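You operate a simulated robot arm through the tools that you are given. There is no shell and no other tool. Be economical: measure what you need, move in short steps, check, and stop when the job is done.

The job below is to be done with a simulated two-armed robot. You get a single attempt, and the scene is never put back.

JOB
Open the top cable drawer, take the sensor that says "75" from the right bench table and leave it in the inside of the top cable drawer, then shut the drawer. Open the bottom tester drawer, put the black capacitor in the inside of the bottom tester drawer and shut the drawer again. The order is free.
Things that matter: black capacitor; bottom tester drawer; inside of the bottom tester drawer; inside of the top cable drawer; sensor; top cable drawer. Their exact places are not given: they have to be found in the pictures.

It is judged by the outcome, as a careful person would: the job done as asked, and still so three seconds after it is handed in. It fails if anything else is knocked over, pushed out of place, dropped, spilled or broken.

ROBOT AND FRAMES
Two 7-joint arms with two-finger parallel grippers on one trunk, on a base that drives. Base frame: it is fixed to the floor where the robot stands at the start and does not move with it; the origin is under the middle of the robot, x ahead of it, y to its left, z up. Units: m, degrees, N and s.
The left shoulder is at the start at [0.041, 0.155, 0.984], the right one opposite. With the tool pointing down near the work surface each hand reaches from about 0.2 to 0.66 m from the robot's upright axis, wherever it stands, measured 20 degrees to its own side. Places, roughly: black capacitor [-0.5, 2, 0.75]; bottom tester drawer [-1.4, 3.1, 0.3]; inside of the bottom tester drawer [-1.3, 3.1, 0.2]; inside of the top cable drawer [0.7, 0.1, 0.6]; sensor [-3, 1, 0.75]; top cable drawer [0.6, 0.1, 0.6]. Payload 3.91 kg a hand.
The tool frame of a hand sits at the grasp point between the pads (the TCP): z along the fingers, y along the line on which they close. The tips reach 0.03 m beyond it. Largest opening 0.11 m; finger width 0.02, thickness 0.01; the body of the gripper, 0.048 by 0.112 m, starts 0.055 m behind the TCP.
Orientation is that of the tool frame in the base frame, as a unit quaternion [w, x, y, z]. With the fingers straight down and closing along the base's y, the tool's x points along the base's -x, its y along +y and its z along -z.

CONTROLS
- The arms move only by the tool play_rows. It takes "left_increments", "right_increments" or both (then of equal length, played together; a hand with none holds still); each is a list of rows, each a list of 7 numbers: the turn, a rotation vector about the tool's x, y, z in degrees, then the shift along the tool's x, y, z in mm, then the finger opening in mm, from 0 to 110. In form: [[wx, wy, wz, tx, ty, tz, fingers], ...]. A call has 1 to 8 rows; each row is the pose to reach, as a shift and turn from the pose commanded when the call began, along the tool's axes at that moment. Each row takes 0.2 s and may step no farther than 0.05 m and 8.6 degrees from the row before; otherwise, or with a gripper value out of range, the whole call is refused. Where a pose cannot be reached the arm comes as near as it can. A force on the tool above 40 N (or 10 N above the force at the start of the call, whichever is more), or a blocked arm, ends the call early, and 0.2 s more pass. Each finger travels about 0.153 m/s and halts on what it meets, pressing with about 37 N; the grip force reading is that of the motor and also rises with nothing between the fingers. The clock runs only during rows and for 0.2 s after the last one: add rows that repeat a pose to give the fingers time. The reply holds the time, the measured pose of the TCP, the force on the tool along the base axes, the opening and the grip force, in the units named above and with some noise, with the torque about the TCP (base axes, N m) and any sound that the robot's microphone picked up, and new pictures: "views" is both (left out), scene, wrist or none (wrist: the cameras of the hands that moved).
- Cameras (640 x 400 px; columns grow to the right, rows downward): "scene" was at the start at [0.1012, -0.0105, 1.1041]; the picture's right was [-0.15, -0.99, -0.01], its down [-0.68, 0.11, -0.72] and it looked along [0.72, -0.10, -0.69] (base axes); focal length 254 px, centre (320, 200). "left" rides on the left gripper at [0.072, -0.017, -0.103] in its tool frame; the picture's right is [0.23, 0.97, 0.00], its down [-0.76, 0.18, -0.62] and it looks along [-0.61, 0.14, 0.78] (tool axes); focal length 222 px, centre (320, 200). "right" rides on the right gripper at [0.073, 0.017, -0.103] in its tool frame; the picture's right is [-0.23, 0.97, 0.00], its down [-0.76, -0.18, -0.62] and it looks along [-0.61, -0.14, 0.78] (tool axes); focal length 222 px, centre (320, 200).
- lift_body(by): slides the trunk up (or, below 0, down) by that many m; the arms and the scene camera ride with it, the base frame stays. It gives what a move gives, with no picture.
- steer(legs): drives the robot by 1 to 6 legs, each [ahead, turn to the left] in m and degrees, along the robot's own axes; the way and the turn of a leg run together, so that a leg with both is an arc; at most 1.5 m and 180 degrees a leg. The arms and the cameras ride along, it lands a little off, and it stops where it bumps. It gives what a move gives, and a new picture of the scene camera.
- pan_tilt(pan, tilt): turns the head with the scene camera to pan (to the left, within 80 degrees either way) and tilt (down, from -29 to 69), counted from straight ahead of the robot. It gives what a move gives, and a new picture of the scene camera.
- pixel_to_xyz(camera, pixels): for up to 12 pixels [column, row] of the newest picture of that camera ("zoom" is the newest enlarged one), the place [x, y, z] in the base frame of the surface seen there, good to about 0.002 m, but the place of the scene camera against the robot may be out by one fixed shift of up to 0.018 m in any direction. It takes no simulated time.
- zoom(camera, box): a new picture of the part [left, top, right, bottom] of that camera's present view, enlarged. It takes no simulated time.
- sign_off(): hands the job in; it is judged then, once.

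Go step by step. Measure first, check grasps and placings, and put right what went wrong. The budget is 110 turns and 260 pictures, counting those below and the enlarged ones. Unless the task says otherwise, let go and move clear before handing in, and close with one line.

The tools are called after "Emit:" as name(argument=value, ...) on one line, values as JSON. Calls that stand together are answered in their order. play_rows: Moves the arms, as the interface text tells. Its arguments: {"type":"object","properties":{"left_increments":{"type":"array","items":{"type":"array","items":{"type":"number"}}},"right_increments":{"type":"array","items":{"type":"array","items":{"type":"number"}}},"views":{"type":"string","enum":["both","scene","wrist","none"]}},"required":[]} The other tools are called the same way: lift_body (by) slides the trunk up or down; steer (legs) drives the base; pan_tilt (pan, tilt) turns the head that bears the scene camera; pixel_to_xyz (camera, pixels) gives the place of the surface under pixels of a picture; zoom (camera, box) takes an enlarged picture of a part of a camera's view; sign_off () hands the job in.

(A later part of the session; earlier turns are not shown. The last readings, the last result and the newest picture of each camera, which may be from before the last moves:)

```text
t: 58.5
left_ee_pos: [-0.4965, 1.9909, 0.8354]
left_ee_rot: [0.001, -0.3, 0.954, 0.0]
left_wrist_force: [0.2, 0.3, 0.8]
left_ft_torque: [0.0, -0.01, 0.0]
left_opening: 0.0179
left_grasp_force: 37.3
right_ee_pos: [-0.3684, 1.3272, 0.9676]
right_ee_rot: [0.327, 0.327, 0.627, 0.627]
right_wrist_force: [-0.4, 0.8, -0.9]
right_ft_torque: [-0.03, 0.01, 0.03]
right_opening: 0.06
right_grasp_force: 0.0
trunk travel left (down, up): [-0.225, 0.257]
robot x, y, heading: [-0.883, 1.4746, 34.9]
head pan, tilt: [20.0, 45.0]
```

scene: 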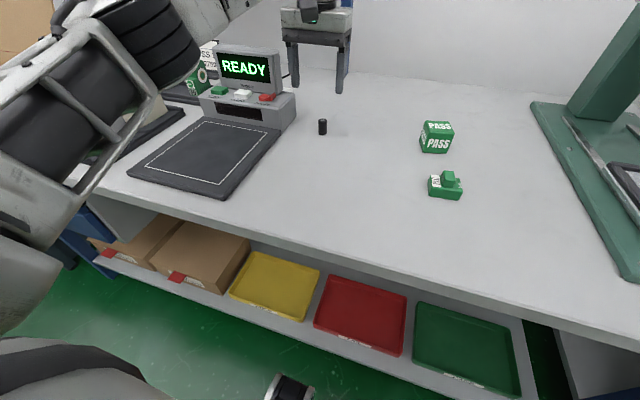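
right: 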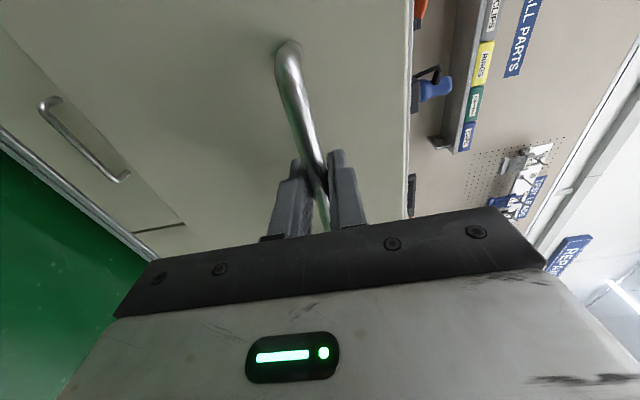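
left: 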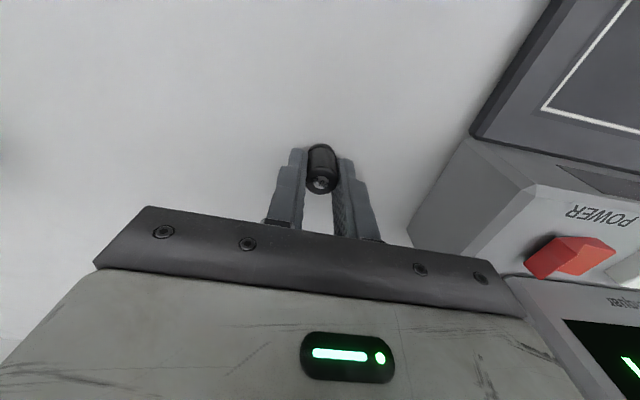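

Capacitor is gripped (17.9 mm opening). Lift and draw it back, then back out.

Emit:
play_rows(left_increments=[[0, 0, 0, 0, 0, -40, 0], [0, 0, 0, 0, 0, -80, 0], [0, 0, 0, 0, 0, -120, 0], [0, 0, 0, 40, -10, -140, 0], [0, 0, 0, 90, -20, -140, 0], [0, 0, 0, 140, -40, -140, 0], [0, 0, 0, 190, -60, -140, 0], [0, 0, 0, 240, -80, -140, 0]], views="wrist")

Emit:
steer(legs=[[-0.56, 0], [0, 90]])

Emit:
pan_tilt(pan=-35, tilt=30)

```text
refused: row 5 steps farther than a row can; nothing moved
```

```text
t: 65.6
left_ee_pos: [-1.8694, 1.5294, 0.8364]
left_ee_rot: [0.001, 0.895, -0.446, 0.0]
left_wrist_force: [-0.6, 0.3, 0.0]
left_ft_torque: [-0.01, -0.01, -0.02]
left_opening: 0.0181
left_grasp_force: 37.4
right_ee_pos: [-1.2111, 1.6823, 0.9679]
right_ee_rot: [-0.225, -0.225, 0.67, 0.671]
right_wrist_force: [0.6, 0.4, 0.4]
right_ft_torque: [0.02, 0.0, -0.01]
right_opening: 0.0597
right_grasp_force: 0.1
trunk travel left (down, up): [-0.225, 0.257]
robot x, y, heading: [-1.3427, 1.1592, 126.9]
head pan, tilt: [20.0, 45.0]
```

scene: 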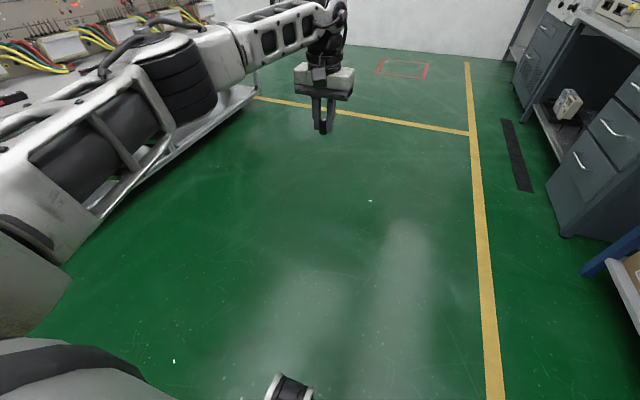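

```text
t: 66.8
left_ee_pos: [-1.8697, 1.5299, 0.836]
left_ee_rot: [0.002, 0.895, -0.446, -0.001]
left_wrist_force: [-0.2, 1.5, -0.1]
left_ft_torque: [0.0, 0.01, -0.01]
left_opening: 0.0178
left_grasp_force: 37.2
right_ee_pos: [-1.2118, 1.6829, 0.9679]
right_ee_rot: [-0.226, -0.225, 0.67, 0.67]
right_wrist_force: [-0.2, -1.0, 0.1]
right_ft_torque: [0.02, -0.01, 0.02]
right_opening: 0.0597
right_grasp_force: 0.1
trunk travel left (down, up): [-0.225, 0.257]
robot x, y, heading: [-1.3444, 1.1608, 127.0]
head pan, tilt: [-35.0, 30.0]
```

scene: 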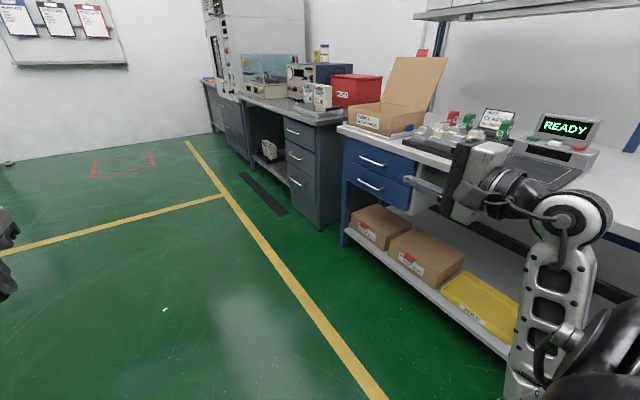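

My lift was refused for too large a step, and the drive went out anyway; the capacitor is still held (17.8 mm) and nothing was touched. Now I tuck the left hand in and up properly, holding the grip, and bring the right hand in.

Emit:
play_rows(left_increments=[[0, 0, 0, 20, 0, -20, 0], [0, 0, 0, 50, 0, -40, 0], [0, 0, 0, 80, 0, -60, 0], [0, 0, 0, 115, 0, -80, 0], [0, 0, 0, 150, 0, -80, 0], [0, 0, 0, 180, 0, -80, 0], [0, 0, 0, 210, 0, -80, 0], [0, 0, 0, 240, 0, -80, 0]], right_increments=[[0, 0, 0, 20, -25, 0, 60], [0, 0, 0, 40, -50, 0, 60], [0, 0, 0, 60, -75, -10, 60], [0, 0, 0, 80, -100, -20, 60], [0, 0, 0, 100, -125, -30, 60], [0, 0, 0, 120, -150, -40, 60], [0, 0, 0, 140, -180, -50, 60], [0, 0, 0, 150, -210, -60, 60]], views="wrist")

```text
t: 68.0
left_ee_pos: [-1.7866, 1.4179, 0.9156]
left_ee_rot: [0.0, 0.895, -0.445, -0.001]
left_wrist_force: [-0.2, 1.0, 0.2]
left_ft_torque: [0.0, 0.04, -0.01]
left_opening: 0.0175
left_grasp_force: 36.9
right_ee_pos: [-1.2626, 1.6468, 0.858]
right_ee_rot: [-0.178, -0.318, 0.625, 0.69]
right_wrist_force: [0.2, 0.6, -0.6]
right_ft_torque: [-0.03, -0.01, -0.02]
right_opening: 0.0599
right_grasp_force: 0.0
right hand out of reach, approached as far as the arm can: row 1, 2, 3, 4, 5
trunk travel left (down, up): [-0.225, 0.257]
robot x, y, heading: [-1.3431, 1.1615, 126.9]
head pan, tilt: [-35.0, 30.0]
stopped in row 5 (right hand): the arm was blocked; the commanded pose is now the measured one
```

right: 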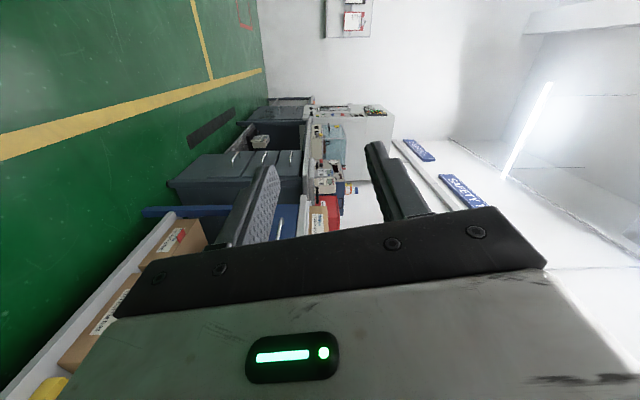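
left: 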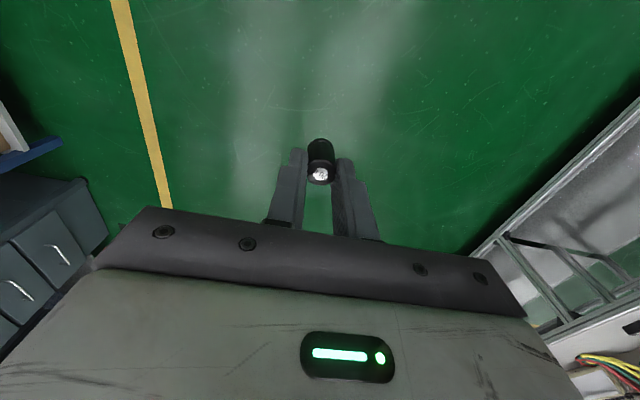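

The right arm ran to a joint limit at that height and tilted slightly; the capacitor is still held. I bring the right hand down into the pose that worked at the first drawer (lower, more inward) and straighten it.

Emit:
play_rows(right_increments=[[0, -0.5, 1.5, 14, -23, 7, 60], [0, -1, 3, 27, -46, 13, 60], [0, -1.5, 4.5, 41, -68, 20, 60], [0, -2.2, 6.2, 54, -91, 26, 60], [0, -2.8, 7.8, 67, -114, 33, 60], [0, -3.3, 9.4, 81, -137, 39, 60], [0, -4, 11, 94, -160, 46, 60], [0, -4.5, 12.5, 107, -182, 52, 60]], views="none")

```text
t: 69.8
left_ee_pos: [-1.7861, 1.4167, 0.916]
left_ee_rot: [0.0, 0.895, -0.446, 0.0]
left_wrist_force: [-0.8, 0.6, -0.3]
left_ft_torque: [-0.01, 0.01, 0.0]
left_opening: 0.0174
left_grasp_force: 36.8
right_ee_pos: [-1.3478, 1.645, 0.6583]
right_ee_rot: [-0.226, -0.221, 0.663, 0.679]
right_wrist_force: [0.3, -0.4, 0.8]
right_ft_torque: [0.0, 0.01, 0.0]
right_opening: 0.0598
right_grasp_force: 0.1
trunk travel left (down, up): [-0.225, 0.257]
robot x, y, heading: [-1.3417, 1.1614, 127.1]
head pan, tilt: [-35.0, 30.0]
```

Right hand is fine again. Driving up the lane to the tester cabinet and turning to face it.

Emit:
steer(legs=[[0.5, -2.2], [1.36, 0], [0, -90]])

Emit:
pan_tilt(pan=-20, tilt=45)

```text
t: 82.9
left_ee_pos: [-2.1391, 3.097, 0.9172]
left_ee_rot: [0.0, -0.302, 0.953, 0.001]
left_wrist_force: [-0.5, -0.3, 0.1]
left_ft_torque: [-0.04, 0.0, -0.01]
left_opening: 0.0177
left_grasp_force: 37.3
right_ee_pos: [-1.9256, 2.6499, 0.659]
right_ee_rot: [0.332, 0.323, 0.618, 0.635]
right_wrist_force: [0.5, -0.2, -0.6]
right_ft_torque: [0.02, 0.01, 0.02]
right_opening: 0.0601
right_grasp_force: 0.1
trunk travel left (down, up): [-0.225, 0.257]
robot x, y, heading: [-2.4085, 2.6601, 35.1]
head pan, tilt: [-35.0, 30.0]
```

scene: 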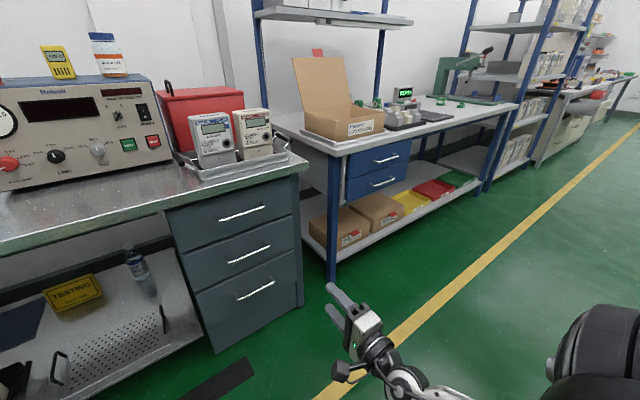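

```text
t: 83.7
left_ee_pos: [-2.139, 3.0961, 0.917]
left_ee_rot: [-0.001, -0.302, 0.953, 0.001]
left_wrist_force: [0.1, 0.4, 0.0]
left_ft_torque: [-0.01, -0.02, 0.02]
left_opening: 0.0179
left_grasp_force: 36.8
right_ee_pos: [-1.927, 2.6511, 0.6588]
right_ee_rot: [0.331, 0.322, 0.619, 0.635]
right_wrist_force: [-0.5, -0.8, 0.1]
right_ft_torque: [-0.01, 0.01, 0.01]
right_opening: 0.06
right_grasp_force: 0.0
trunk travel left (down, up): [-0.225, 0.257]
robot x, y, heading: [-2.4129, 2.6612, 35.0]
head pan, tilt: [-20.0, 45.0]
```

scene: 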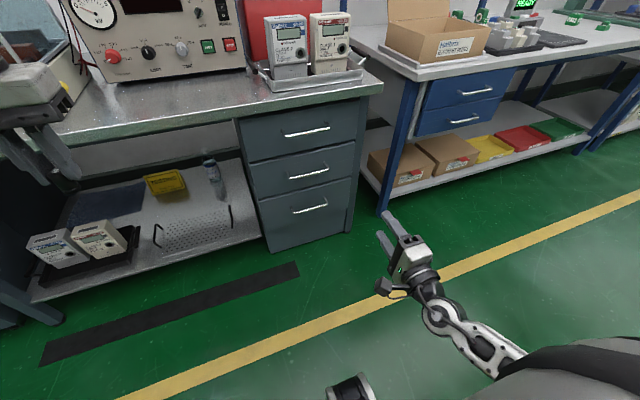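

I'm facing the tester bench with three grey drawers; bottom handle runs (293,212)–(328,204). Measuring.

Emit:
pixel_to_xyz(camera="scene", pixels=[[294, 212], [303, 211], [310, 209], [318, 207], [327, 204], [310, 220], [280, 225], [340, 200], [310, 240], [265, 245], [356, 180]])

Emit:
zoom(camera="scene", box=[220, 70, 400, 260])

Emit:
lift_body(by=-0.22)

```text
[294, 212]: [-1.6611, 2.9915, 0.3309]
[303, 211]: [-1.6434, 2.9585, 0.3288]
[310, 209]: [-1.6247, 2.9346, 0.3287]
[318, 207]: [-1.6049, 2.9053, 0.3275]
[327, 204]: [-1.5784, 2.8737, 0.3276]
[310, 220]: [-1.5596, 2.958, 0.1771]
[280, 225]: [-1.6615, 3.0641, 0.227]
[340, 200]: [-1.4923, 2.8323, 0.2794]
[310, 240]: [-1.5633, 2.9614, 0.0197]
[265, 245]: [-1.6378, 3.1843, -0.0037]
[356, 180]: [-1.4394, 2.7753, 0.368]
```

```text
2.11 times, centred on (310, 165) of scene
```

zoom: 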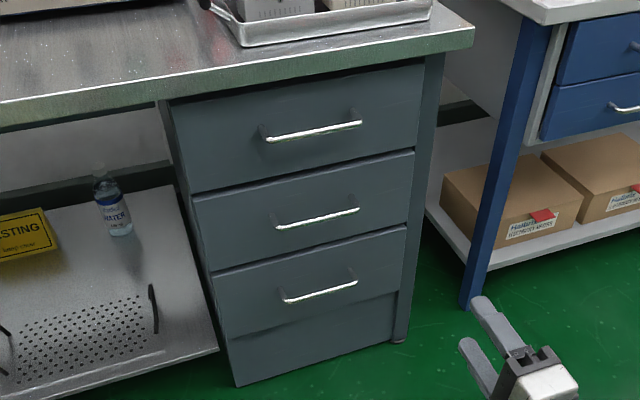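

```text
t: 86.0
left_ee_pos: [-2.1393, 3.0975, 0.6961]
left_ee_rot: [-0.001, -0.301, 0.954, 0.002]
left_wrist_force: [0.7, 0.7, 0.1]
left_ft_torque: [-0.01, 0.02, 0.01]
left_opening: 0.0178
left_grasp_force: 37.0
right_ee_pos: [-1.9262, 2.6508, 0.4382]
right_ee_rot: [0.331, 0.323, 0.619, 0.635]
right_wrist_force: [0.6, 0.0, 0.6]
right_ft_torque: [0.0, 0.0, 0.0]
right_opening: 0.0598
right_grasp_force: 0.0
trunk travel left (down, up): [-0.005, 0.477]
robot x, y, heading: [-2.4081, 2.6641, 35.2]
head pan, tilt: [-20.0, 45.0]
```

Handle centre ≈(-1.621,2.932,0.328). The trunk is low now; I advance 0.18 m and bring the right hand in front of the handle.

Emit:
steer(legs=[[0.18, 0]])

Emit:
play_rows(right_increments=[[0, 0, 0, 14, -27, 20, 70], [0, 0, 0, 28, -55, 40, 70], [0, 0, 0, 42, -82, 60, 70], [0, 0, 0, 55, -110, 80, 70]])

```text
t: 87.5
left_ee_pos: [-1.9942, 3.1979, 0.6966]
left_ee_rot: [-0.001, -0.301, 0.954, 0.001]
left_wrist_force: [-0.5, -0.3, -0.1]
left_ft_torque: [0.01, 0.0, 0.01]
left_opening: 0.0176
left_grasp_force: 37.5
right_ee_pos: [-1.7808, 2.7511, 0.4384]
right_ee_rot: [0.332, 0.323, 0.619, 0.635]
right_wrist_force: [0.1, 0.1, 0.9]
right_ft_torque: [0.01, 0.02, 0.02]
right_opening: 0.0599
right_grasp_force: 0.1
trunk travel left (down, up): [-0.005, 0.477]
robot x, y, heading: [-2.2649, 2.7639, 34.7]
head pan, tilt: [-20.0, 45.0]
```

scene: 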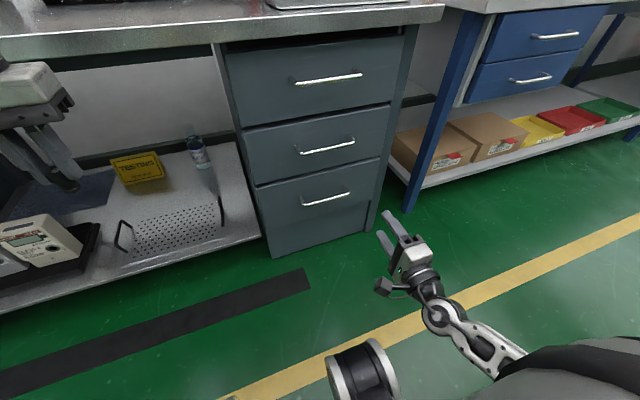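

```text
t: 88.5
left_ee_pos: [-1.994, 3.1979, 0.6976]
left_ee_rot: [0.0, -0.301, 0.954, 0.001]
left_wrist_force: [0.1, -0.9, -0.6]
left_ft_torque: [-0.01, -0.02, 0.01]
left_opening: 0.0177
left_grasp_force: 37.0
right_ee_pos: [-1.7376, 2.8337, 0.3322]
right_ee_rot: [0.339, 0.316, 0.622, 0.631]
right_wrist_force: [-0.9, 0.0, 0.3]
right_ft_torque: [0.02, -0.02, 0.0]
right_opening: 0.0701
right_grasp_force: 0.0
trunk travel left (down, up): [-0.005, 0.477]
robot x, y, heading: [-2.2642, 2.7608, 35.2]
head pan, tilt: [-20.0, 45.0]
```

scene: 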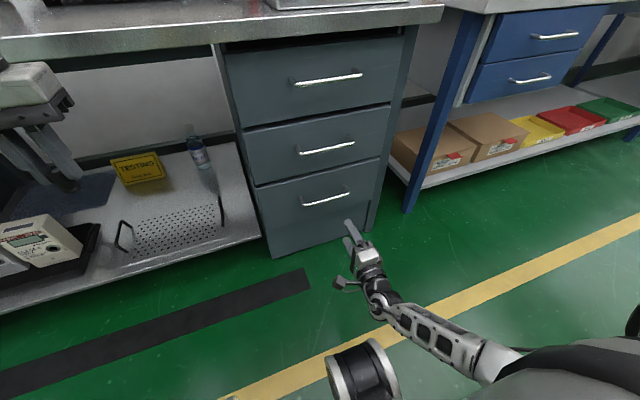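
right: 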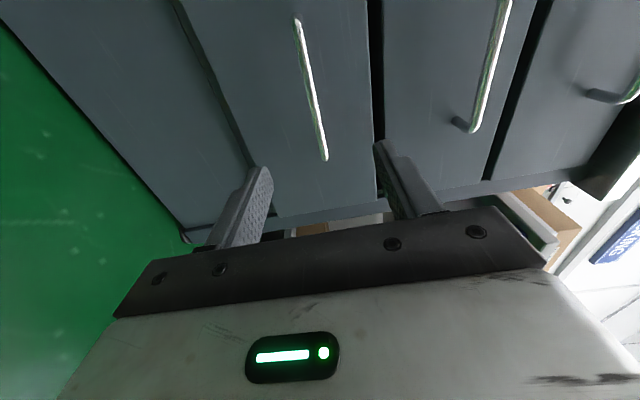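

The bottom handle is at (297,22)–(325,157) in the wrist view. Measuring precisely.

Emit:
pixel_to_xyz(camera="right", pixels=[[298, 30], [305, 60], [312, 95], [318, 125], [324, 155], [345, 100], [270, 100]])

```text
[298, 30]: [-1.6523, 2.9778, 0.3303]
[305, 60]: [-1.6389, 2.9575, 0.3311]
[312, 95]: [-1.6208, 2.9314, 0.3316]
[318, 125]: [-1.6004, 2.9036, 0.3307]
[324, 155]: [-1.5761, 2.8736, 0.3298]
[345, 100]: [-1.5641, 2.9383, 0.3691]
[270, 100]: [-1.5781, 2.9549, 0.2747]
```

Advance 155 mm onto the bar and close.

Emit:
play_rows(right_increments=[[0, 0, 0, 0, -2, 40, 70], [0, 0, 0, 2, -3, 80, 70], [0, 0, 0, 4, -4, 120, 70], [0, 0, 0, 4, -5, 155, 70], [0, 0, 0, 4, -5, 155, 30], [0, 0, 0, 4, -5, 155, 0], [0, 0, 0, 4, -5, 155, 0]], views="wrist")

```text
t: 90.1
left_ee_pos: [-1.9936, 3.1975, 0.6975]
left_ee_rot: [0.0, -0.301, 0.953, 0.0]
left_wrist_force: [0.0, -0.3, -1.0]
left_ft_torque: [-0.01, 0.0, -0.01]
left_opening: 0.0179
left_grasp_force: 37.0
right_ee_pos: [-1.6213, 2.9336, 0.3288]
right_ee_rot: [0.331, 0.322, 0.619, 0.635]
right_wrist_force: [-3.0, -3.3, 1.3]
right_ft_torque: [0.16, 0.02, 1.19]
right_opening: 0.0121
right_grasp_force: 45.1
trunk travel left (down, up): [-0.005, 0.477]
robot x, y, heading: [-2.2651, 2.7626, 34.9]
head pan, tilt: [-20.0, 45.0]
```

right: 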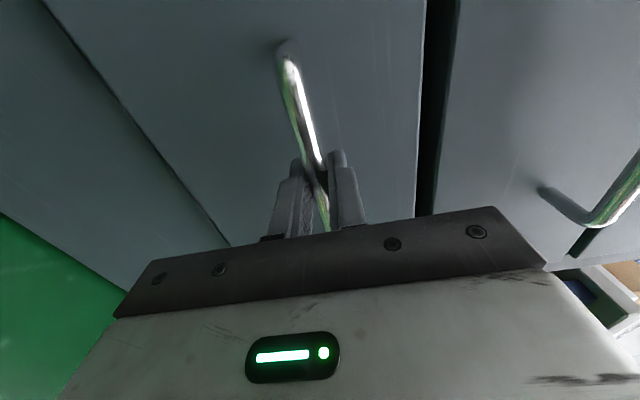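

Gripped the bar. Pulling back with the arm.

Emit:
play_rows(right_increments=[[0, 0, 0, 0, 0, -25, 0], [0, 0, 0, 0, 0, -50, 0], [0, 0, 0, 0, 0, -80, 0], [0, 0, 0, 0, 0, -110, 0], [0, 0, 0, 0, 0, -140, 0], [0, 0, 0, 0, 0, -170, 0], [0, 0, 0, 0, 0, -200, 0], [0, 0, 0, 0, 0, -230, 0]], views="scene")

```text
t: 92.0
left_ee_pos: [-1.9924, 3.2002, 0.695]
left_ee_rot: [0.0, -0.302, 0.953, 0.0]
left_wrist_force: [0.3, 0.2, 0.0]
left_ft_torque: [-0.01, -0.04, -0.01]
left_opening: 0.0174
left_grasp_force: 36.8
right_ee_pos: [-1.7859, 2.8141, 0.3306]
right_ee_rot: [0.333, 0.32, 0.618, 0.637]
right_wrist_force: [-2.4, 3.9, -13.0]
right_ft_torque: [0.45, 0.47, 0.35]
right_opening: 0.0115
right_grasp_force: 44.8
trunk travel left (down, up): [-0.005, 0.477]
robot x, y, heading: [-2.2642, 2.7625, 34.8]
head pan, tilt: [-20.0, 45.0]
stopped in row 8 (right hand): the force on the tool passed its limit at 72 N (the readings are from after the stop); the commanded pose is now the measured one
```

scene: 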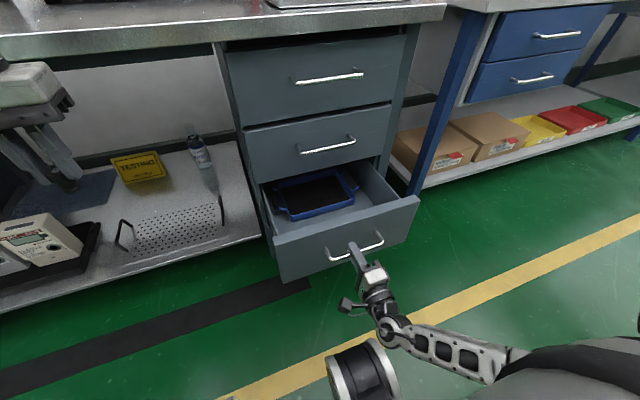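

The drawer came out 0.20 m to its stop; inside is a blue tray, with free floor at front/right. I measure the interior, then release and back the right hand off.

Emit:
pixel_to_xyz(camera="scene", pixels=[[320, 190], [340, 212], [370, 200], [375, 185], [300, 222], [280, 215], [355, 190], [285, 240], [400, 205], [390, 185], [345, 222], [290, 200]])

Emit:
zoom(camera="scene", box=[240, 130, 440, 290])

Emit:
play_rows(right_increments=[[0, 0, 0, 0, 0, 0, 40], [0, 0, 0, 0, 0, 0, 70], [0, 0, 0, 0, 0, 0, 70], [0, 0, 0, 0, 0, -25, 70], [0, 0, 0, 0, 0, -50, 70], [0, 0, 0, 0, 0, -70, 70]], views="scene")

```text
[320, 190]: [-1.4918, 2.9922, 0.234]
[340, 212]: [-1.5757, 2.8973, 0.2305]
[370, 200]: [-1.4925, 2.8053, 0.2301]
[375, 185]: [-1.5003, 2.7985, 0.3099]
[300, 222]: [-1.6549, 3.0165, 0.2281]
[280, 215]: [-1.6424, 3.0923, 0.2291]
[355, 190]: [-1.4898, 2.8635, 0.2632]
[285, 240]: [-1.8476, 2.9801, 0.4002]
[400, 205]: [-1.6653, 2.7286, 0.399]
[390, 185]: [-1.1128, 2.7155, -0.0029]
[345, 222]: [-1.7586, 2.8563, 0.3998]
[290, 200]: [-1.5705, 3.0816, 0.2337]
```

```text
2.50 times, centred on (340, 210) of scene
```

zoom: 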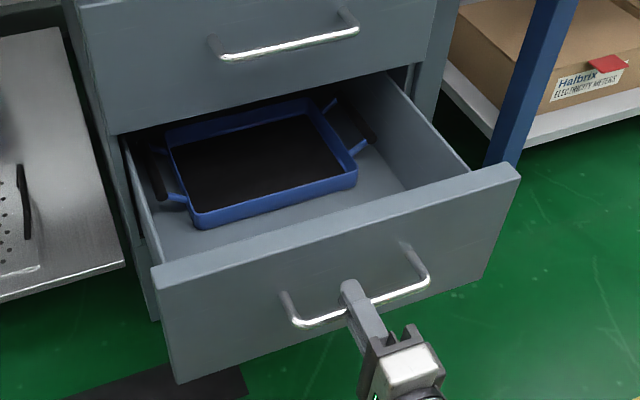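

```text
t: 93.5
left_ee_pos: [-1.9936, 3.2002, 0.6963]
left_ee_rot: [0.0, -0.301, 0.954, 0.001]
left_wrist_force: [-0.5, 0.0, -0.2]
left_ft_torque: [0.01, 0.01, -0.01]
left_opening: 0.0178
left_grasp_force: 37.1
right_ee_pos: [-1.7912, 2.7627, 0.3584]
right_ee_rot: [0.382, 0.319, 0.581, 0.644]
right_wrist_force: [-2.3, 1.0, -12.3]
right_ft_torque: [-0.24, 0.35, 0.09]
right_opening: 0.0759
right_grasp_force: 5.8
trunk travel left (down, up): [-0.005, 0.477]
robot x, y, heading: [-2.2648, 2.7594, 35.1]
head pan, tilt: [-20.0, 45.0]
stopped in row 6 (right hand): the arm was blocked; the commanded pose is now the measured one
```

scene: 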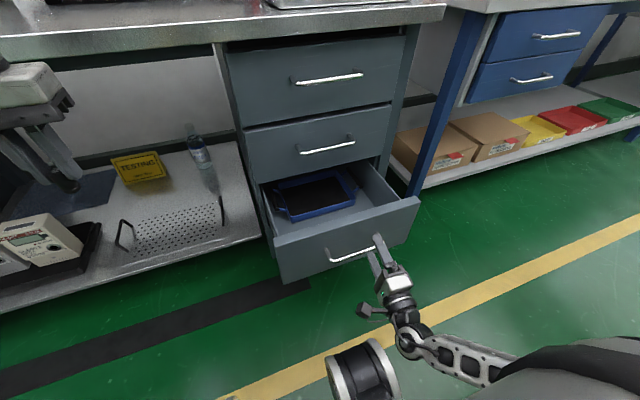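

The right arm hit its limit and drifted right and up; a finger is touching the handle. Checking the wrist view.

Emit:
zoom(camera="right", box=[0, 0, 640, 400])

Emit:
zoom(camera="scene", box=[310, 200, 450, 300])

```text
1.00 times, centred on (320, 200) of right (not enlarged: the box is as wide or as high as the picture)
```

zoom: 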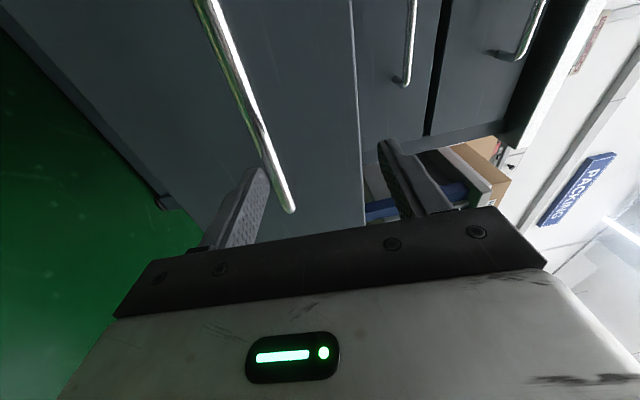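

```text
4.00 times, centred on (380, 250) of scene
```

zoom: 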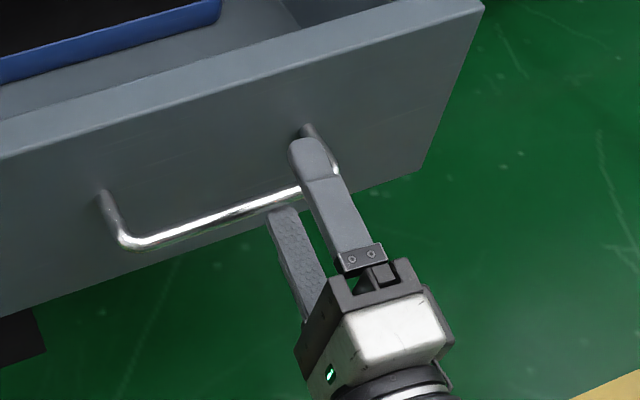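

The lower finger presses up against the bar; I lower the hand 22 mm to free it, then back the base away.

Emit:
play_rows(right_increments=[[0, 0, 0, 0, -8, 0, 80], [0, 0, 0, 0, -15, 0, 90], [0, 0, 0, 0, -20, 0, 100], [0, 0, 0, 0, -20, 0, 100]], views="wrist")

```text
t: 94.5
left_ee_pos: [-1.9942, 3.1995, 0.6977]
left_ee_rot: [-0.001, -0.302, 0.953, 0.001]
left_wrist_force: [-1.1, 0.4, -0.2]
left_ft_torque: [0.03, 0.0, 0.0]
left_opening: 0.0179
left_grasp_force: 37.3
right_ee_pos: [-1.7886, 2.7643, 0.3409]
right_ee_rot: [0.382, 0.317, 0.578, 0.647]
right_wrist_force: [-0.3, 0.0, -0.3]
right_ft_torque: [-0.01, 0.01, -0.01]
right_opening: 0.1002
right_grasp_force: 0.1
trunk travel left (down, up): [-0.005, 0.477]
robot x, y, heading: [-2.2654, 2.762, 35.3]
head pan, tilt: [-20.0, 45.0]
```

right: 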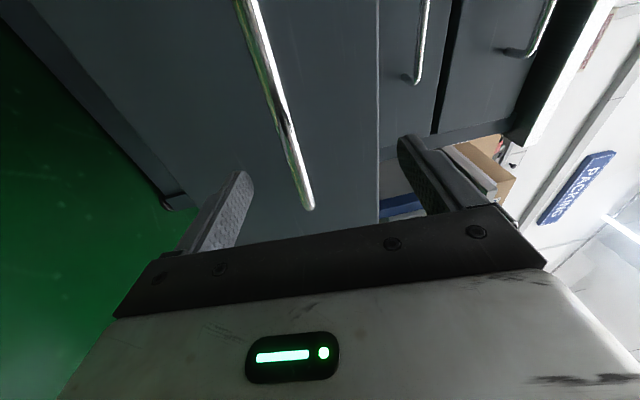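

Free now. The free floor strip in the drawer is n≈0.20–0.38 (floor z 0.229). I shift the base to the right with back/turn/forward legs so the left hand can reach straight into it.

Emit:
steer(legs=[[-0.25, 0], [0, -35], [0.3, 0], [0, 15]])

Emit:
pan_tilt(pan=12, tilt=50)

```text
t: 100.6
left_ee_pos: [-1.772, 2.9345, 0.6966]
left_ee_rot: [0.001, -0.131, 0.991, 0.001]
left_wrist_force: [-0.4, 0.4, 0.1]
left_ft_torque: [-0.02, 0.02, 0.02]
left_opening: 0.0175
left_grasp_force: 37.3
right_ee_pos: [-1.7267, 2.456, 0.3419]
right_ee_rot: [0.488, 0.415, 0.515, 0.57]
right_wrist_force: [0.2, 0.5, -0.4]
right_ft_torque: [0.04, 0.02, 0.0]
right_opening: 0.1001
right_grasp_force: 0.0
trunk travel left (down, up): [-0.005, 0.477]
robot x, y, heading: [-2.1779, 2.6185, 14.8]
head pan, tilt: [-20.0, 45.0]
```

scene: 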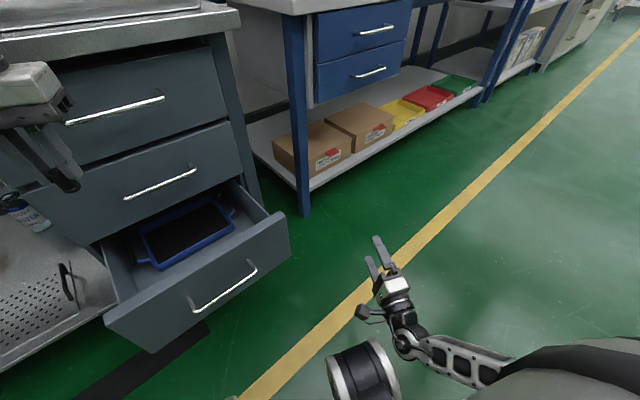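

```text
t: 101.5
left_ee_pos: [-1.7714, 2.9348, 0.6966]
left_ee_rot: [0.0, -0.132, 0.991, 0.001]
left_wrist_force: [0.2, -0.4, -0.9]
left_ft_torque: [0.0, 0.01, 0.01]
left_opening: 0.0178
left_grasp_force: 37.2
right_ee_pos: [-1.7268, 2.4562, 0.3427]
right_ee_rot: [0.489, 0.414, 0.514, 0.57]
right_wrist_force: [-0.6, 0.2, 0.1]
right_ft_torque: [0.04, 0.04, 0.0]
right_opening: 0.0999
right_grasp_force: 0.0
trunk travel left (down, up): [-0.005, 0.477]
robot x, y, heading: [-2.1743, 2.6159, 14.9]
head pan, tilt: [12.0, 50.0]
```

scene: 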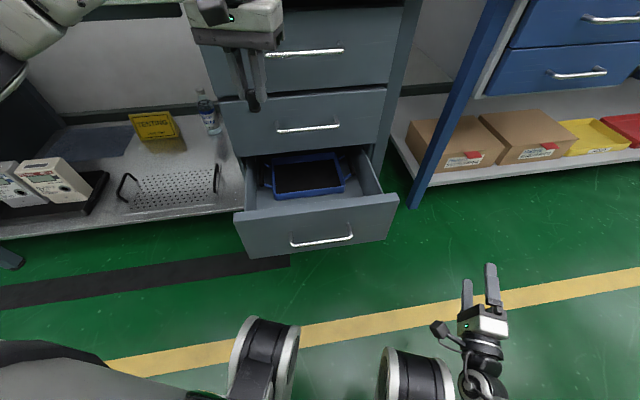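

Left hand is now near the drawer. I align it and move over the free strip, going down to z≈0.50 first (capacitor still held).

Emit:
play_rows(left_increments=[[0, 0, -4, -15, -14, 0, 0], [0, 0, -8, -30, -28, 0, 0], [0, 0, -12, -45, -42, 0, 0], [0, 0, -16, -60, -56, 0, 0], [0, 0, -20, -76, -69, 30, 0], [0, 0, -20, -76, -69, 70, 0], [0, 0, -20, -76, -69, 110, 0], [0, 0, -20, -76, -69, 150, 0]])

```text
t: 103.3
left_ee_pos: [-1.6794, 2.8871, 0.5438]
left_ee_rot: [0.0, -0.301, 0.953, 0.001]
left_wrist_force: [-0.7, 0.2, 0.2]
left_ft_torque: [0.01, -0.03, -0.01]
left_opening: 0.0176
left_grasp_force: 37.2
right_ee_pos: [-1.7268, 2.4565, 0.341]
right_ee_rot: [0.489, 0.414, 0.515, 0.569]
right_wrist_force: [-0.3, -0.1, 0.4]
right_ft_torque: [0.01, 0.0, -0.01]
right_opening: 0.1
right_grasp_force: 0.1
trunk travel left (down, up): [-0.005, 0.477]
robot x, y, heading: [-2.1758, 2.6192, 15.0]
head pan, tilt: [12.0, 50.0]
```

scene: 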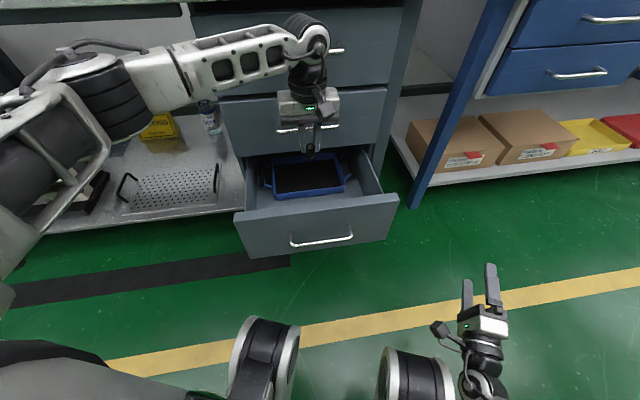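
left: 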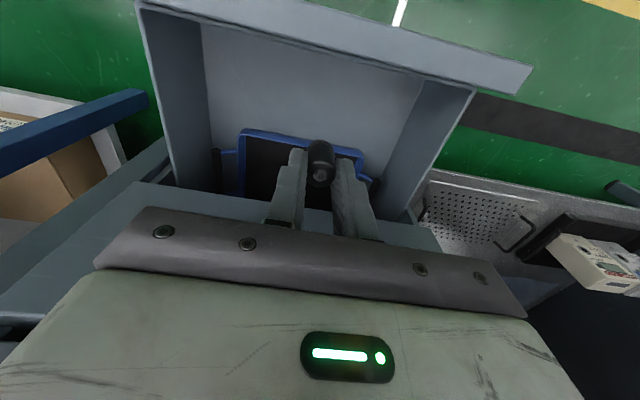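

The wrist view shows the free floor, tray and panel well. Measuring them: tray front edge (300,140), panel inner edge, floor.

Emit:
pixel_to_xyz(camera="left", pixels=[[290, 133], [280, 136], [300, 100], [300, 55], [330, 60], [215, 120], [440, 80], [330, 30]])

```text
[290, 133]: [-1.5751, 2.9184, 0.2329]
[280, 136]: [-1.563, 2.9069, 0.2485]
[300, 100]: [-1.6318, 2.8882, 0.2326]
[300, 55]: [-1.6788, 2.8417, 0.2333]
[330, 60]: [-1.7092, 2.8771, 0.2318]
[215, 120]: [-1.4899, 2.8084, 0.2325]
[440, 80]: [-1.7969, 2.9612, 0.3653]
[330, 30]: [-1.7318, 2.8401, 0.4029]
```

All clear at this spot (floor z 0.2326). Lowering 270 mm straight down.

Emit:
play_rows(left_increments=[[0, 0, 0, 0, 0, 38, 0], [0, 0, 0, 0, 0, 76, 0], [0, 0, 0, 0, 0, 114, 0], [0, 0, 0, 0, 0, 152, 0], [0, 0, 0, 0, 0, 190, 0], [0, 0, 0, 0, 0, 225, 0], [0, 0, 0, 0, 0, 255, 0], [0, 0, 0, 0, 0, 271, 0]])

```text
t: 104.9
left_ee_pos: [-1.6796, 2.8871, 0.3035]
left_ee_rot: [-0.002, -0.299, 0.954, 0.0]
left_wrist_force: [0.6, 0.6, -0.3]
left_ft_torque: [0.01, 0.02, -0.01]
left_opening: 0.0177
left_grasp_force: 36.5
right_ee_pos: [-1.7266, 2.4568, 0.3406]
right_ee_rot: [0.49, 0.413, 0.514, 0.57]
right_wrist_force: [-0.4, -0.8, -0.2]
right_ft_torque: [-0.01, -0.02, 0.02]
right_opening: 0.0999
right_grasp_force: 0.1
trunk travel left (down, up): [-0.005, 0.477]
robot x, y, heading: [-2.1747, 2.6192, 14.9]
head pan, tilt: [12.0, 50.0]
stopped in row 7 (left hand): the force on the tool passed its limit at 59 N (the readings are from after the stop); the commanded pose is now the measured one
```

scene: 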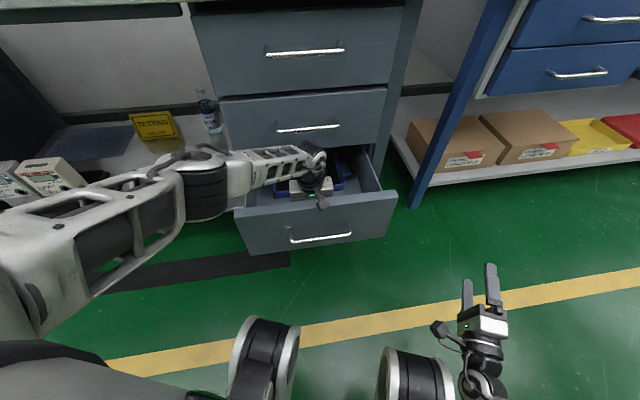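
left: 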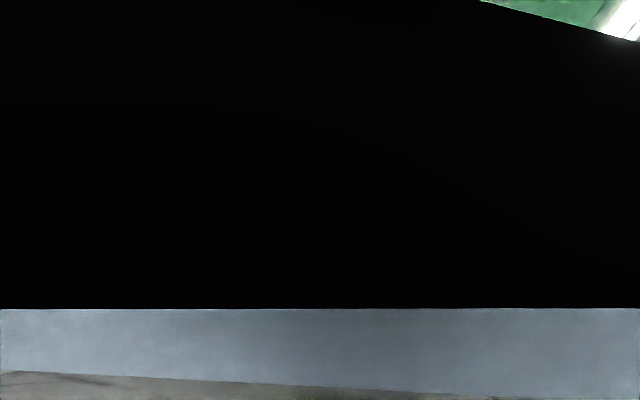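

The wrist camera housing touched the drawer's front panel top (force now back to ~0), TCP still 3 cm high. I go up and yaw the hand ~80° so the camera sits along the drawer instead of above the panel.

Emit:
play_rows(left_increments=[[0, 0, 0, 0, 0, -40, 0], [0, 0, 0, 0, 0, -80, 0], [0, 0, 8, -4, 0, -110, 0], [0, 0, 16, -8, 0, -130, 0], [0, 0, 24, -8, 0, -130, 0], [0, 0, 32, -8, 0, -130, 0], [0, 0, 40, -8, 0, -130, 0], [0, 0, 48, -8, 0, -130, 0]], views="wrist")

```text
t: 106.7
left_ee_pos: [-1.6722, 2.8925, 0.4354]
left_ee_rot: [-0.002, 0.117, 0.993, -0.002]
left_wrist_force: [-0.2, 0.3, -0.2]
left_ft_torque: [0.01, 0.03, 0.0]
left_opening: 0.0174
left_grasp_force: 36.9
right_ee_pos: [-1.7264, 2.4569, 0.3415]
right_ee_rot: [0.489, 0.414, 0.515, 0.57]
right_wrist_force: [0.4, 0.0, -0.7]
right_ft_torque: [0.03, -0.03, -0.02]
right_opening: 0.0997
right_grasp_force: 0.1
trunk travel left (down, up): [-0.005, 0.477]
robot x, y, heading: [-2.1774, 2.6189, 15.0]
head pan, tilt: [12.0, 50.0]
```

left: 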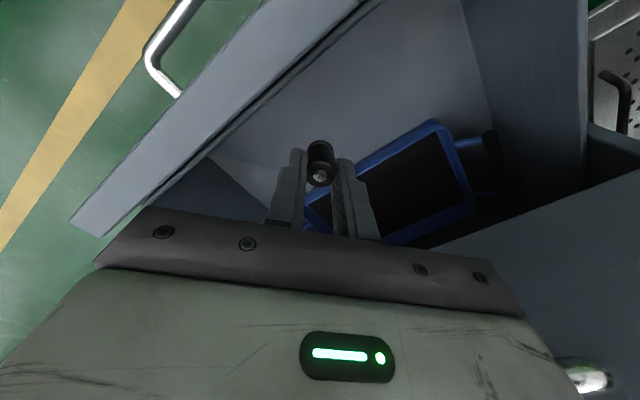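

Still held. Finish the yaw (+30°) and lower 163 mm in stages.

Emit:
play_rows(left_increments=[[0, 0, 8, 0, 0, 0, 0], [0, 0, 16, 0, 0, 0, 0], [0, 0, 24, 0, 0, 15, 0], [0, 0, 31, 0, 0, 50, 0], [0, 0, 31, 0, 0, 85, 0], [0, 0, 31, 0, 0, 120, 0], [0, 0, 31, 0, 0, 150, 0], [0, 0, 31, 0, 0, 162, 0]])

```text
t: 108.0
left_ee_pos: [-1.7451, 2.8985, 0.433]
left_ee_rot: [0.005, 0.271, 0.962, 0.014]
left_wrist_force: [4.8, 2.9, 7.0]
left_ft_torque: [-0.05, 0.04, 0.0]
left_opening: 0.0179
left_grasp_force: 36.9
left hand out of reach, approached as far as the arm can: row 1, 2, 3, 4, 5, 6
right_ee_pos: [-1.7276, 2.4559, 0.3404]
right_ee_rot: [0.49, 0.413, 0.514, 0.57]
right_wrist_force: [-0.1, 0.0, -0.7]
right_ft_torque: [-0.02, 0.02, -0.01]
right_opening: 0.1001
right_grasp_force: 0.0
trunk travel left (down, up): [-0.005, 0.477]
robot x, y, heading: [-2.1739, 2.6163, 15.2]
head pan, tilt: [12.0, 50.0]
stopped in row 6 (left hand): the force on the tool passed its limit at 55 N (the readings are from after the stop); the commanded pose is now the measured one
```

scene: 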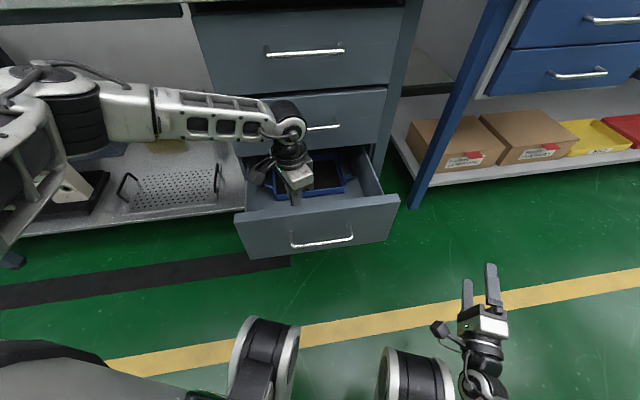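
left: 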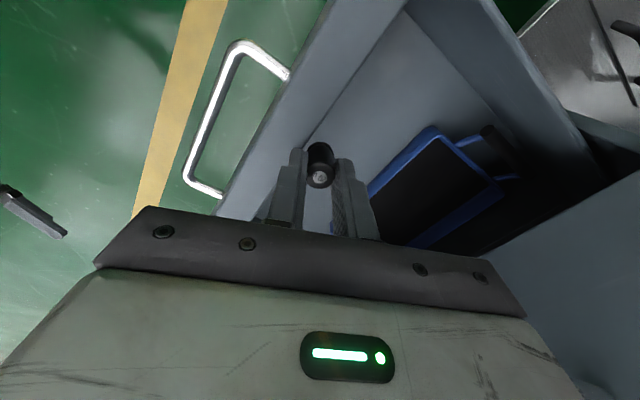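

The wrist reached its yaw limit and the hand slid toward the panel. I lift straight up first, recentre over the strip, and yaw the other way instead.

Emit:
play_rows(left_increments=[[0, 0, 0, 0, 0, -30, 0], [0, 0, 0, 0, 0, -65, 0], [0, 0, -8, -16, 8, -95, 0], [0, 0, -16, -32, 16, -100, 0], [0, 0, -24, -48, 24, -100, 0], [0, 0, -32, -64, 31, -100, 0], [0, 0, -40, -64, 31, -100, 0], [0, 0, -48, -64, 31, -100, 0]], views="none")

Emit:
play_rows(left_increments=[[0, 0, -8.4, 0, 0, 0, 0], [0, 0, -16.8, 0, 0, 0, 0], [0, 0, -25.2, 0, 0, 0, 0], [0, 0, -33.6, 0, 0, 0, 0], [0, 0, -42, 0, 0, 0, 0], [0, 0, -50.4, 0, 0, 0, 0], [0, 0, -58.8, 0, 0, 0, 0], [0, 0, -67, 0, 0, 0, 0]])

```text
t: 109.8
left_ee_pos: [-1.6761, 2.8891, 0.5308]
left_ee_rot: [0.006, -0.144, 0.99, 0.011]
left_wrist_force: [0.2, 0.1, -0.2]
left_ft_torque: [0.03, 0.0, -0.01]
left_opening: 0.0175
left_grasp_force: 37.5
right_ee_pos: [-1.7262, 2.457, 0.3407]
right_ee_rot: [0.489, 0.413, 0.516, 0.569]
right_wrist_force: [0.2, -0.3, 0.3]
right_ft_torque: [-0.01, 0.0, -0.01]
right_opening: 0.1002
right_grasp_force: 0.1
trunk travel left (down, up): [-0.005, 0.477]
robot x, y, heading: [-2.1728, 2.6179, 14.9]
head pan, tilt: [12.0, 50.0]
```

```text
t: 111.7
left_ee_pos: [-1.6764, 2.8887, 0.5318]
left_ee_rot: [0.011, -0.667, 0.745, 0.005]
left_wrist_force: [0.4, 0.1, -0.5]
left_ft_torque: [-0.04, -0.02, 0.01]
left_opening: 0.0177
left_grasp_force: 37.0
right_ee_pos: [-1.7266, 2.457, 0.3416]
right_ee_rot: [0.489, 0.413, 0.515, 0.57]
right_wrist_force: [1.2, 0.2, 0.2]
right_ft_torque: [0.0, 0.0, -0.01]
right_opening: 0.0998
right_grasp_force: 0.1
trunk travel left (down, up): [-0.005, 0.477]
robot x, y, heading: [-2.1768, 2.6199, 15.0]
head pan, tilt: [12.0, 50.0]
```

scene: 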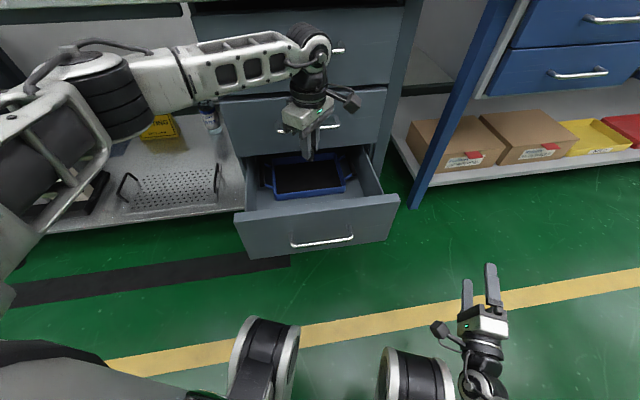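
left: 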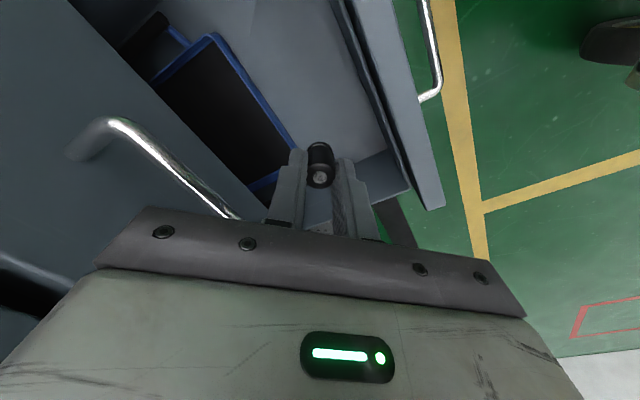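

Yaw works. Before descending I check clearances: middle drawer handle (150,150) and the panel inner edge (370,60)-(410,190).

Emit:
pixel_to_xyz(camera="left", pixels=[[130, 130], [180, 175], [215, 200], [345, 30], [375, 95], [405, 180], [425, 150], [410, 100], [310, 100]])

```text
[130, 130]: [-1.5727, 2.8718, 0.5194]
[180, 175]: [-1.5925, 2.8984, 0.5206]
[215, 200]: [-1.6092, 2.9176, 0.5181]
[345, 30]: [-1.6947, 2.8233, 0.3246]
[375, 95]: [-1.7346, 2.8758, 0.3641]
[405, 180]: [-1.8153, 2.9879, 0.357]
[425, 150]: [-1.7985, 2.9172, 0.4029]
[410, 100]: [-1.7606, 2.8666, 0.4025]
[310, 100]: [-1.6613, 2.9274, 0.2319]
```

There's 7 mm margin either side at n=0.281. I centre there, remove a 1.3° tilt, and descend straight.

Emit:
play_rows(left_increments=[[-0.4, 1.3, 0, -6.6, -7.5, 0, 0], [-0.4, 1.3, 0, -5.6, -7.2, 42, 0], [-0.4, 1.3, 0, -4.6, -6.9, 84, 0], [-0.4, 1.3, 0, -3.6, -6.6, 126, 0], [-0.4, 1.3, 0, -2.7, -6.3, 168, 0], [-0.4, 1.3, 0, -1.9, -6.0, 205, 0], [-0.4, 1.3, 0, -1.2, -5.8, 238, 0], [-0.4, 1.3, 0, -0.7, -5.6, 256, 0]])

```text
t: 113.5
left_ee_pos: [-1.6774, 2.8948, 0.2843]
left_ee_rot: [0.0, -0.665, 0.746, 0.0]
left_wrist_force: [0.0, 0.6, 0.5]
left_ft_torque: [0.01, -0.05, 0.01]
left_opening: 0.0176
left_grasp_force: 36.6
left hand out of reach, approached as far as the arm can: row 7, 8
right_ee_pos: [-1.728, 2.4578, 0.3425]
right_ee_rot: [0.488, 0.414, 0.515, 0.57]
right_wrist_force: [0.7, -0.1, -0.5]
right_ft_torque: [-0.02, -0.02, 0.0]
right_opening: 0.1001
right_grasp_force: 0.1
trunk travel left (down, up): [-0.005, 0.477]
robot x, y, heading: [-2.1719, 2.6183, 15.1]
head pan, tilt: [12.0, 50.0]
```

scene: 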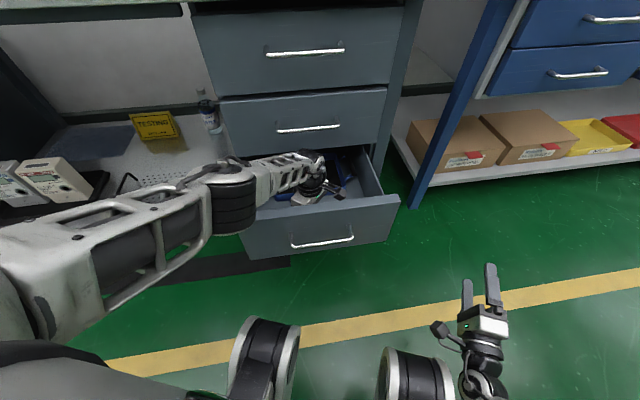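
left: 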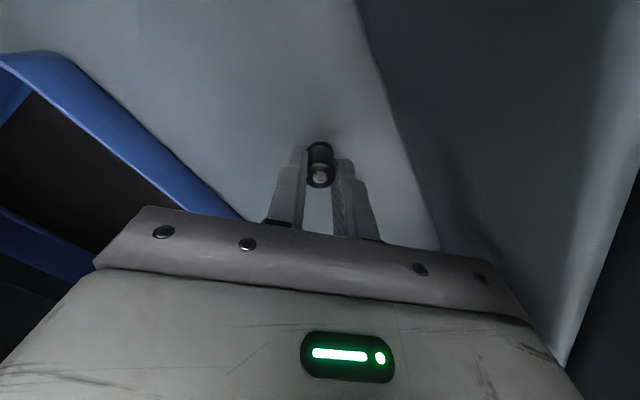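

Only ~13 mm above the floor and at the arm's lowest; I use the last 5 mm of trunk travel.

Emit:
lift_body(by=-0.005)

Emit:
play_rows(left_increments=[[0, 0, 0, 0, 0, 4, 0], [0, 0, 0, 0, 0, 8, 0], [0, 0, 0, 0, 0, 8, 0]], views="wrist")

```text
t: 114.0
left_ee_pos: [-1.6772, 2.8933, 0.278]
left_ee_rot: [0.0, -0.665, 0.747, 0.0]
left_wrist_force: [-0.6, 1.0, 0.7]
left_ft_torque: [-0.01, 0.01, 0.02]
left_opening: 0.0176
left_grasp_force: 37.1
right_ee_pos: [-1.7266, 2.4564, 0.3363]
right_ee_rot: [0.489, 0.413, 0.515, 0.57]
right_wrist_force: [-0.4, 0.3, 0.7]
right_ft_torque: [-0.01, 0.0, -0.01]
right_opening: 0.1001
right_grasp_force: 0.0
trunk travel left (down, up): [0.0, 0.482]
robot x, y, heading: [-2.1766, 2.6221, 15.0]
head pan, tilt: [12.0, 50.0]
```

```text
t: 114.8
left_ee_pos: [-1.6761, 2.8932, 0.2788]
left_ee_rot: [0.003, -0.665, 0.747, -0.001]
left_wrist_force: [1.1, 0.4, 26.2]
left_ft_torque: [-0.23, 0.39, -0.06]
left_opening: 0.0176
left_grasp_force: 37.0
left hand out of reach, approached as far as the arm can: row 2, 3
right_ee_pos: [-1.7272, 2.4565, 0.3374]
right_ee_rot: [0.489, 0.413, 0.514, 0.571]
right_wrist_force: [0.9, 0.4, 0.7]
right_ft_torque: [-0.03, 0.02, -0.02]
right_opening: 0.0999
right_grasp_force: 0.0
trunk travel left (down, up): [0.0, 0.482]
robot x, y, heading: [-2.1757, 2.6185, 15.1]
head pan, tilt: [12.0, 50.0]
```

left: 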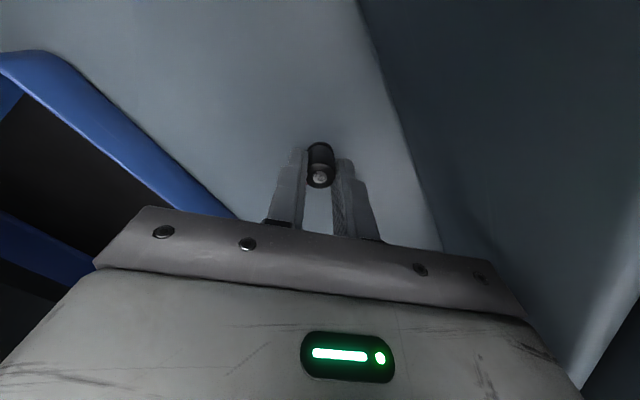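

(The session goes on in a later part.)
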